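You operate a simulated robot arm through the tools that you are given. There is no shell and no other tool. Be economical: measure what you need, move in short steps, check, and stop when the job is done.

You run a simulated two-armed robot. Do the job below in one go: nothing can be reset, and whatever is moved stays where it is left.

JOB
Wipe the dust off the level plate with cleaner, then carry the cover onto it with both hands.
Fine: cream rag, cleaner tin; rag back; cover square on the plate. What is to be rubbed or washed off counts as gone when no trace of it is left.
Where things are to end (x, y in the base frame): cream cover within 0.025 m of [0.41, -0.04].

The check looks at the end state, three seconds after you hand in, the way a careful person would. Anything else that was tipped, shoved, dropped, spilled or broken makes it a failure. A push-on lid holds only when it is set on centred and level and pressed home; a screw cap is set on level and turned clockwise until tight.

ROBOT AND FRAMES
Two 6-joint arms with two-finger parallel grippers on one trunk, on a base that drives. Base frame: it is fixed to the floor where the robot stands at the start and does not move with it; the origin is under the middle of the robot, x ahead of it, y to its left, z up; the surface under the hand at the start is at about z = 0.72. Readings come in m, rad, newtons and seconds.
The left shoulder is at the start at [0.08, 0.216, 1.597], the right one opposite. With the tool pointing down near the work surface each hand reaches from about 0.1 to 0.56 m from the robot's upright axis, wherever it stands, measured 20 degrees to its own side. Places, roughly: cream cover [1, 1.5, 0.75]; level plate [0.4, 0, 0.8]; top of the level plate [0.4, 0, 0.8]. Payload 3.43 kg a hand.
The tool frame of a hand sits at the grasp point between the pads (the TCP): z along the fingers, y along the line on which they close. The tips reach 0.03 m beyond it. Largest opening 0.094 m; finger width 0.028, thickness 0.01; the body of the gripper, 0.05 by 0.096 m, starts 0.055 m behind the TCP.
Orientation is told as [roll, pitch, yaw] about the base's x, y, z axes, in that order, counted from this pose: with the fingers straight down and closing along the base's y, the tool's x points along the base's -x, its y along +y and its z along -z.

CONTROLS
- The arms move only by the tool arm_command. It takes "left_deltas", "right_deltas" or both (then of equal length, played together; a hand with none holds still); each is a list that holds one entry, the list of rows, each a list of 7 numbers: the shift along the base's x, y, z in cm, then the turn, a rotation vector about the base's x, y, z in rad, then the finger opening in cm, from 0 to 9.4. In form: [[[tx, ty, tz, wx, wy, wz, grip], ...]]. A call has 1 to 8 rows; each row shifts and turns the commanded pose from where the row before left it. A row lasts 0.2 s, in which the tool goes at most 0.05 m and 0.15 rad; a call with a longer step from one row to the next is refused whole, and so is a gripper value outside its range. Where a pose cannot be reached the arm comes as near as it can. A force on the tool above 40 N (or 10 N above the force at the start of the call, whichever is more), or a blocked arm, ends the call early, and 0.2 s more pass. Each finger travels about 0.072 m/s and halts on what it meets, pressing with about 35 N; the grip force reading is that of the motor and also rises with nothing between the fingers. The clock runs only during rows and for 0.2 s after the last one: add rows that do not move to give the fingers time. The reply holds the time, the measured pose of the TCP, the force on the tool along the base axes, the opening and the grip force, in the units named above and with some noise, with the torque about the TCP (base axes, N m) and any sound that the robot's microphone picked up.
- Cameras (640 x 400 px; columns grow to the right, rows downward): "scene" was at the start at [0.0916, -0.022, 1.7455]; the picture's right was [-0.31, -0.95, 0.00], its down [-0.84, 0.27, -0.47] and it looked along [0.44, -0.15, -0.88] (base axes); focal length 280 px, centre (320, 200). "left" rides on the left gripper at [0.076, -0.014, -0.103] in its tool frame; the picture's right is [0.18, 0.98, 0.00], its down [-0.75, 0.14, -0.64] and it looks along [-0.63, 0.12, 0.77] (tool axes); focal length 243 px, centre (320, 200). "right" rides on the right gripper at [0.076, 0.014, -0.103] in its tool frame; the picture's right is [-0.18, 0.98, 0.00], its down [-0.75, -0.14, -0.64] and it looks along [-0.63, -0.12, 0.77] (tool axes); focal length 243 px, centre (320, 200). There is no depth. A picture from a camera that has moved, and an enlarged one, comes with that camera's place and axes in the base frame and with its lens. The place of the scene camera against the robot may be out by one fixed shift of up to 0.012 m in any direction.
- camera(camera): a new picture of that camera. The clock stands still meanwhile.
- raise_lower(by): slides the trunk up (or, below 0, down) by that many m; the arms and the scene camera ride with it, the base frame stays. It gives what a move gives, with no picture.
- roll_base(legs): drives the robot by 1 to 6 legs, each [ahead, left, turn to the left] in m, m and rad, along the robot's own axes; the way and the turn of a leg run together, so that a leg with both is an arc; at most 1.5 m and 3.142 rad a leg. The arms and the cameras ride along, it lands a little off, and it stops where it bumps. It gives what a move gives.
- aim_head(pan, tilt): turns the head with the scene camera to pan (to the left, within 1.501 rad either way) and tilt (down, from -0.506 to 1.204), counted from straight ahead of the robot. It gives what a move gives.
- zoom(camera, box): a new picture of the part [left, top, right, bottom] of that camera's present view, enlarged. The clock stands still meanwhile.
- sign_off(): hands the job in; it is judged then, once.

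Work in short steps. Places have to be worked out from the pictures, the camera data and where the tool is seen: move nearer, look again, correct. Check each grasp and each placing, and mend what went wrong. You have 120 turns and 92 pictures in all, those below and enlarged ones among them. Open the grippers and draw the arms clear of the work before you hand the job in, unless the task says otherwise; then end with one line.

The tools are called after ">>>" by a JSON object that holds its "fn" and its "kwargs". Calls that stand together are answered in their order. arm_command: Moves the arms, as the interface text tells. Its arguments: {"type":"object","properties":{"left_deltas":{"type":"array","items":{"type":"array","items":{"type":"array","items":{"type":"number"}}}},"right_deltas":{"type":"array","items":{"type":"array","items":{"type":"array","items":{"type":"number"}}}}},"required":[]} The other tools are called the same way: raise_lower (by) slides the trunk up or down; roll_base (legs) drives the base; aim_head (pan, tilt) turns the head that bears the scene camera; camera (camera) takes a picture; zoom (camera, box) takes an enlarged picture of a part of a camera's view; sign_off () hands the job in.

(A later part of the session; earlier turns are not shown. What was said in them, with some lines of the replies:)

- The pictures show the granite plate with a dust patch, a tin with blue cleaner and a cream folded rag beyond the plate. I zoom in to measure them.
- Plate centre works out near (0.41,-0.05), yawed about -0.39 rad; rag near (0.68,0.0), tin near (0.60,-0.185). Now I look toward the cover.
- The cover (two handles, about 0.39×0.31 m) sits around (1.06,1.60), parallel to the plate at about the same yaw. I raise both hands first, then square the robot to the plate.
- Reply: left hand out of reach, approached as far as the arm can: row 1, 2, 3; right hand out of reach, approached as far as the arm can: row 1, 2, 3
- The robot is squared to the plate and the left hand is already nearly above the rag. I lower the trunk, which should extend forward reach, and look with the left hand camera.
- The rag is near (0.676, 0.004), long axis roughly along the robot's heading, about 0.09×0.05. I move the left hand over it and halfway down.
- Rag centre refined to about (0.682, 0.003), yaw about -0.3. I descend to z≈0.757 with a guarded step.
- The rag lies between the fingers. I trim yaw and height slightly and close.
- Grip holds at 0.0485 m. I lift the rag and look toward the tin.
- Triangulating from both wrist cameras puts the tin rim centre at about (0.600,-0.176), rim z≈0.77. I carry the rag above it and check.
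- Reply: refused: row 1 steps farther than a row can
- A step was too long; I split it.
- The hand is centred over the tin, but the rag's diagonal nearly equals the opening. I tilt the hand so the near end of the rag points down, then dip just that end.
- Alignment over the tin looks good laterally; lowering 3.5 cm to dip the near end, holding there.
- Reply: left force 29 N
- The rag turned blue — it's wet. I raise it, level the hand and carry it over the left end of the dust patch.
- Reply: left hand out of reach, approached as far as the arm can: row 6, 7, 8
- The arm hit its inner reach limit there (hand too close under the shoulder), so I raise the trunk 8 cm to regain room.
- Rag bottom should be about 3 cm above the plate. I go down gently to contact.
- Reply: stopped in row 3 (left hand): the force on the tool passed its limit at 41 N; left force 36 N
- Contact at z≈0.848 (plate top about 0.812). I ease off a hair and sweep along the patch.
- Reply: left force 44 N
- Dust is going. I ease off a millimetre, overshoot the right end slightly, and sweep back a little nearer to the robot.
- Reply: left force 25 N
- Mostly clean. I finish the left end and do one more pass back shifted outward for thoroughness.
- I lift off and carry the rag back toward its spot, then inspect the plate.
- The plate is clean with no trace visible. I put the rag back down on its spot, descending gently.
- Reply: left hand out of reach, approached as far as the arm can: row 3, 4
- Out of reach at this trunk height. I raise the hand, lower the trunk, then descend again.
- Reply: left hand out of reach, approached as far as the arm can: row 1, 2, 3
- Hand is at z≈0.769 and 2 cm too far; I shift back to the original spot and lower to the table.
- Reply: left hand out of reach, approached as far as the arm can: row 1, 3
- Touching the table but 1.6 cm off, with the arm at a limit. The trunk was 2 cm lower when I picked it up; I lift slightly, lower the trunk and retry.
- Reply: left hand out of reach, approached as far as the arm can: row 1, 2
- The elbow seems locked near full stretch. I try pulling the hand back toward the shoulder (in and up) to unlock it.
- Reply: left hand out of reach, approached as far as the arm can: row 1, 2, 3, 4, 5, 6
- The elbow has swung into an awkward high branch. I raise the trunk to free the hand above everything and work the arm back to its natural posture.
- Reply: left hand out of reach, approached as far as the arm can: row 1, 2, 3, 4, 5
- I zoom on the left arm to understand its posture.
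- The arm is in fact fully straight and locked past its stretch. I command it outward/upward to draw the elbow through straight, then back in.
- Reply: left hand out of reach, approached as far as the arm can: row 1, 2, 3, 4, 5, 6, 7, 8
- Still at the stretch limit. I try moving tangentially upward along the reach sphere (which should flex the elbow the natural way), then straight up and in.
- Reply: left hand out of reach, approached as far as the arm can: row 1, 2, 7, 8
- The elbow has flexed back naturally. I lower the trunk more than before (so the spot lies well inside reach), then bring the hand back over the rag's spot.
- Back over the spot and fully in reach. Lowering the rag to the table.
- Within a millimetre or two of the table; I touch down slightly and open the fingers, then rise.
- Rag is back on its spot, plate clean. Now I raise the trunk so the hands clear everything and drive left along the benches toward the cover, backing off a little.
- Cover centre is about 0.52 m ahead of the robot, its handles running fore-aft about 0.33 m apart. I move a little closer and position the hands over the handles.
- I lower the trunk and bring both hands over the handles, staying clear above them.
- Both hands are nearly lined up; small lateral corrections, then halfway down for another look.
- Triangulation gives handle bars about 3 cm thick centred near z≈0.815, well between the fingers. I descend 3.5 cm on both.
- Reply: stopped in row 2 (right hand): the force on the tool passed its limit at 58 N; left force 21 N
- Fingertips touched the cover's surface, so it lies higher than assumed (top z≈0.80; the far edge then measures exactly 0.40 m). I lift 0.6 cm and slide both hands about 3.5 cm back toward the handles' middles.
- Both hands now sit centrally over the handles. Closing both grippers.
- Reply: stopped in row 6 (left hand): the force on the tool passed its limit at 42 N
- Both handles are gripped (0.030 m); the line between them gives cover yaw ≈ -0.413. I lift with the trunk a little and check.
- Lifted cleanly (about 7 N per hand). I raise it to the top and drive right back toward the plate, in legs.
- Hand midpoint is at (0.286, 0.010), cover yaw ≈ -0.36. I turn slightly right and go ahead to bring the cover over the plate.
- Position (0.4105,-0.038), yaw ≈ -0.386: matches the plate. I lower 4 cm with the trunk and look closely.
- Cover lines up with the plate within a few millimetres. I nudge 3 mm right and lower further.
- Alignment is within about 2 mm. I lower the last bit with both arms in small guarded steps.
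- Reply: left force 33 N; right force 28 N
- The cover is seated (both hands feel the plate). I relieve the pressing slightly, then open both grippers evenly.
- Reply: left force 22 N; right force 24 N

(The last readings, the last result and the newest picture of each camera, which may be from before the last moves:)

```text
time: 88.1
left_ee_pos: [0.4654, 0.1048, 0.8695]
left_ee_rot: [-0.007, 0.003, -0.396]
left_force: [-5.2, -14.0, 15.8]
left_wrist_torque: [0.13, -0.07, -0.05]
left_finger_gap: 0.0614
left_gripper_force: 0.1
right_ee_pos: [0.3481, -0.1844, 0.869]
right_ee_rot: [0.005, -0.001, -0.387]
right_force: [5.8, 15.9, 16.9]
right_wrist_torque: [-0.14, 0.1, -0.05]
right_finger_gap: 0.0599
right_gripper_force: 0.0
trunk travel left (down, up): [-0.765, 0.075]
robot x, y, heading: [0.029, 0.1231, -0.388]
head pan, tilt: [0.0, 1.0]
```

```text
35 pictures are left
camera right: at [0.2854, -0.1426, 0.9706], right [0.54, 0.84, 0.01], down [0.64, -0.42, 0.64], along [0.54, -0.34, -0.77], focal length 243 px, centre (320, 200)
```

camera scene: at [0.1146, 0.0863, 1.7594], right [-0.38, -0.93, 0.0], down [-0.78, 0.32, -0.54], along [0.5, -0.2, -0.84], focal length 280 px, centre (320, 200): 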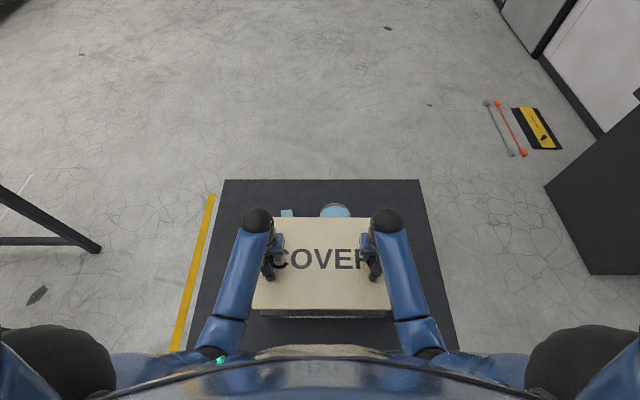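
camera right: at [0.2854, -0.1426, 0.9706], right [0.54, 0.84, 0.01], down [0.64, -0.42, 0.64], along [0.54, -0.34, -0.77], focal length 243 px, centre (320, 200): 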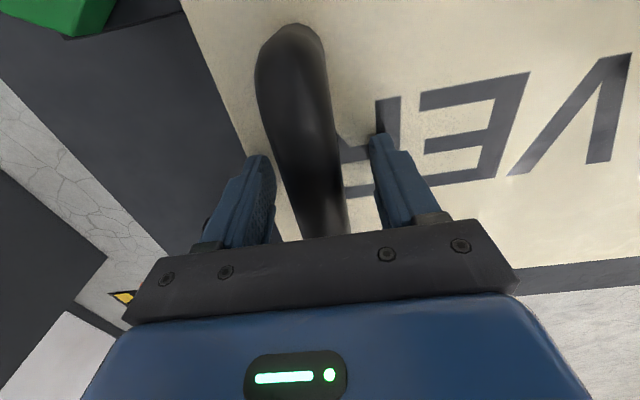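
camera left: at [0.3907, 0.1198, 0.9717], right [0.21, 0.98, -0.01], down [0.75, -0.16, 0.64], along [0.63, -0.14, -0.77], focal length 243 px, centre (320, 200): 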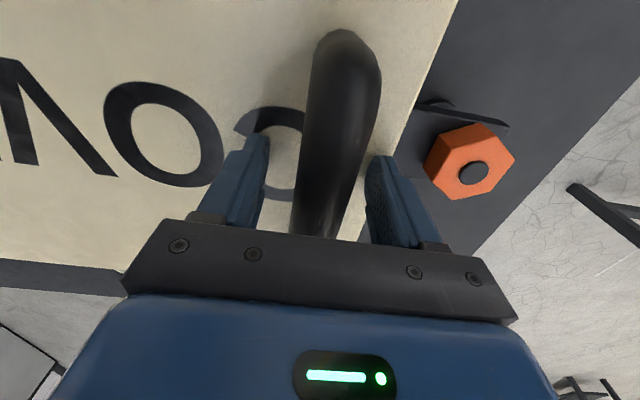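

Fingers are free of the bars, though the tips still rest on the cover. I lift straight up a bit with the arms, then by trunk.

>>> {"fn": "arm_command", "kwargs": {"left_deltas": [[[0, 0, 0.4, 0, 0, 0, 7.0], [0, 0, 0.8, 0, 0, 0, 7.5], [0, 0, 0, 0, 0, 0, 7.5]]], "right_deltas": [[[0, 0, 0.4, 0, 0, 0, 7.0], [0, 0, 0.8, 0, 0, 0, 7.5], [0, 0, 0, 0, 0, 0, 7.5]]]}}

>>> {"fn": "raise_lower", "kwargs": {"by": 0.07}}

>>> {"fn": "camera", "kwargs": {"camera": "scene"}}

```text
time: 88.9
left_ee_pos: [0.4677, 0.1038, 0.8794]
left_ee_rot: [-0.004, 0.004, -0.393]
left_force: [1.1, 0.5, -0.1]
left_wrist_torque: [0.0, 0.01, -0.01]
left_finger_gap: 0.0751
left_gripper_force: 0.0
right_ee_pos: [0.3509, -0.1837, 0.881]
right_ee_rot: [0.005, 0.004, -0.39]
right_force: [0.6, 0.4, 0.1]
right_wrist_torque: [0.03, 0.01, -0.01]
right_finger_gap: 0.0749
right_gripper_force: 0.0
trunk travel left (down, up): [-0.765, 0.075]
robot x, y, heading: [0.0266, 0.1247, -0.389]
head pan, tilt: [0.0, 1.0]
```

```text
time: 90.0
left_ee_pos: [0.4679, 0.103, 0.9507]
left_ee_rot: [-0.007, 0.002, -0.395]
left_force: [0.4, -0.3, -0.1]
left_wrist_torque: [0.01, -0.01, -0.03]
left_finger_gap: 0.0749
left_gripper_force: 0.0
right_ee_pos: [0.3517, -0.1853, 0.9503]
right_ee_rot: [0.006, 0.001, -0.39]
right_force: [-1.1, 0.6, 0.2]
right_wrist_torque: [-0.01, 0.02, 0.02]
right_finger_gap: 0.0748
right_gripper_force: 0.0
trunk travel left (down, up): [-0.835, 0.005]
robot x, y, heading: [0.029, 0.1237, -0.389]
head pan, tilt: [0.0, 1.0]
```

```text
34 pictures are left
camera scene: at [0.119, 0.0847, 1.759], right [-0.38, -0.93, 0.0], down [-0.78, 0.32, -0.54], along [0.5, -0.2, -0.84], focal length 280 px, centre (320, 200)
```

scene: 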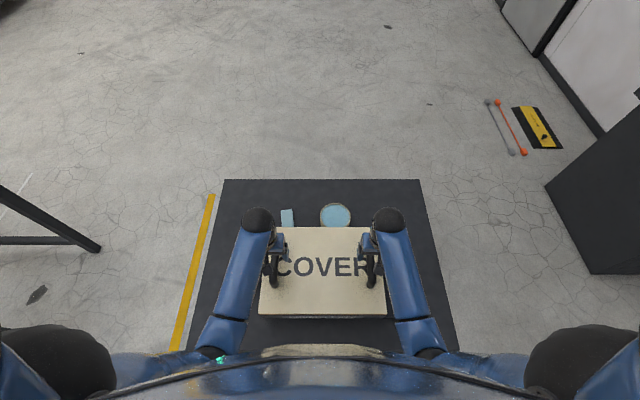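

The cover sits square on the plate. I swing the hands outward and up, then back off and take final views.

>>> {"fn": "arm_command", "kwargs": {"left_deltas": [[[1.2, 3, 1, 0, 0, 0, 7.5], [1.2, 3, 1.5, 0, 0, 0, 7.5], [1.2, 3, 1.5, 0, 0, 0, 7.5], [1.2, 3, 1.5, 0, 0, 0, 7.5]]], "right_deltas": [[[-1.2, -3, 1, 0, 0, 0, 7.5], [-1.2, -3, 1.5, 0, 0, 0, 7.5], [-1.2, -3, 1.5, 0, 0, 0, 7.5], [-1.2, -3, 1.5, 0, 0, 0, 7.5]]]}}

>>> {"fn": "roll_base", "kwargs": {"legs": [[-0.15, 0, 0]]}}

>>> {"fn": "camera", "kwargs": {"camera": "scene"}}

>>> {"fn": "zoom", "kwargs": {"camera": "scene", "box": [230, 130, 430, 270]}}

```text
time: 91.0
left_ee_pos: [0.5171, 0.2212, 1.0068]
left_ee_rot: [-0.007, 0.003, -0.397]
left_force: [-0.1, 0.6, 0.1]
left_wrist_torque: [-0.01, 0.0, 0.01]
left_finger_gap: 0.0749
left_gripper_force: 0.1
right_ee_pos: [0.3051, -0.3081, 1.0051]
right_ee_rot: [0.005, 0.002, -0.387]
right_force: [-0.4, -0.2, 0.3]
right_wrist_torque: [-0.02, 0.01, 0.01]
right_finger_gap: 0.075
right_gripper_force: 0.0
trunk travel left (down, up): [-0.835, 0.005]
robot x, y, heading: [0.0248, 0.1247, -0.391]
head pan, tilt: [0.0, 1.0]
```

```text
time: 92.4
left_ee_pos: [0.3802, 0.2772, 1.0028]
left_ee_rot: [-0.008, 0.006, -0.397]
left_force: [-0.2, -0.9, 0.4]
left_wrist_torque: [0.02, 0.02, 0.0]
left_finger_gap: 0.0749
left_gripper_force: 0.0
right_ee_pos: [0.1675, -0.2508, 1.0044]
right_ee_rot: [0.005, 0.005, -0.391]
right_force: [0.4, 0.0, -0.6]
right_wrist_torque: [0.0, 0.02, -0.01]
right_finger_gap: 0.0748
right_gripper_force: 0.0
trunk travel left (down, up): [-0.835, 0.005]
robot x, y, heading: [-0.1129, 0.1809, -0.389]
head pan, tilt: [0.0, 1.0]
```

```text
33 pictures are left
camera scene: at [-0.016, 0.1397, 1.7587], right [-0.38, -0.93, 0.0], down [-0.78, 0.32, -0.54], along [0.5, -0.2, -0.84], focal length 280 px, centre (320, 200)
```

scene: 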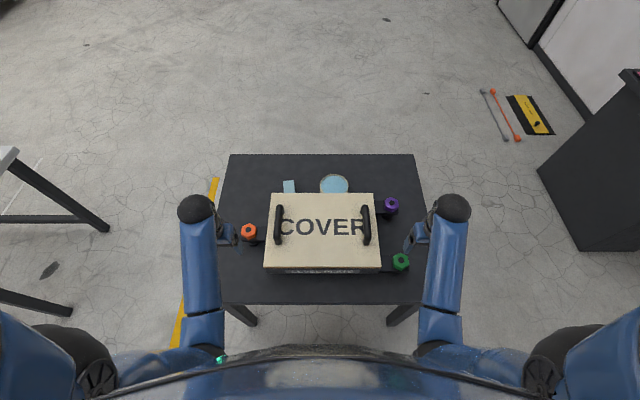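

```text
2.86 times, centred on (330, 200) of scene
camera zoom: at [-0.016, 0.1397, 1.7587], right [-0.38, -0.93, 0.0], down [-0.78, 0.32, -0.54], along [0.5, -0.2, -0.84], focal length 799 px, centre (291, 200)
```

zoom: 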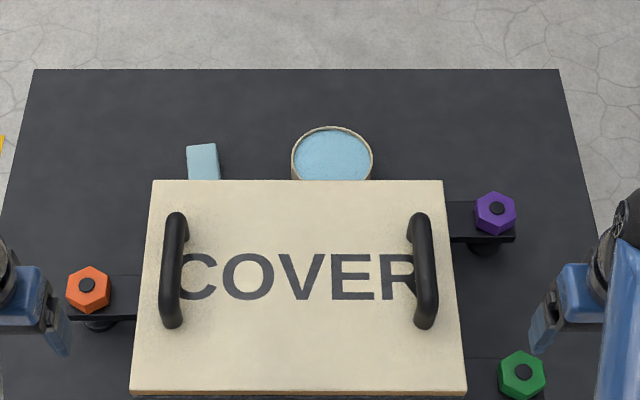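

Everything stands in place. One last close look at the cover's near edge against the plate.

>>> {"fn": "zoom", "kwargs": {"camera": "scene", "box": [250, 230, 400, 300]}}

```text
4.27 times, centred on (325, 265) of scene
camera zoom: at [-0.016, 0.1397, 1.7587], right [-0.38, -0.93, 0.0], down [-0.78, 0.32, -0.54], along [0.5, -0.2, -0.84], focal length 1193 px, centre (299, -77)
```

zoom: 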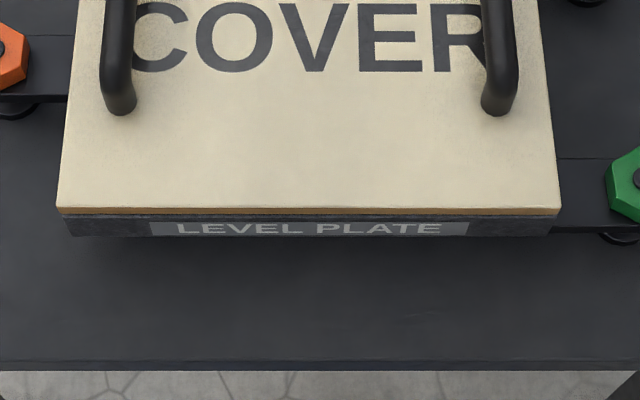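

The cover is square and flush on the plate, grippers are open and clear. Handing in.

>>> {"fn": "sign_off", "kwargs": {}}

```text
The job is handed in.
```

The dust is wiped off the level plate with cleaner, with no trace visible in the last look before covering. The rag, still damp, is back on its spot. The cover sits square on the plate at about (0.41, -0.04), and both grippers are open and clear.
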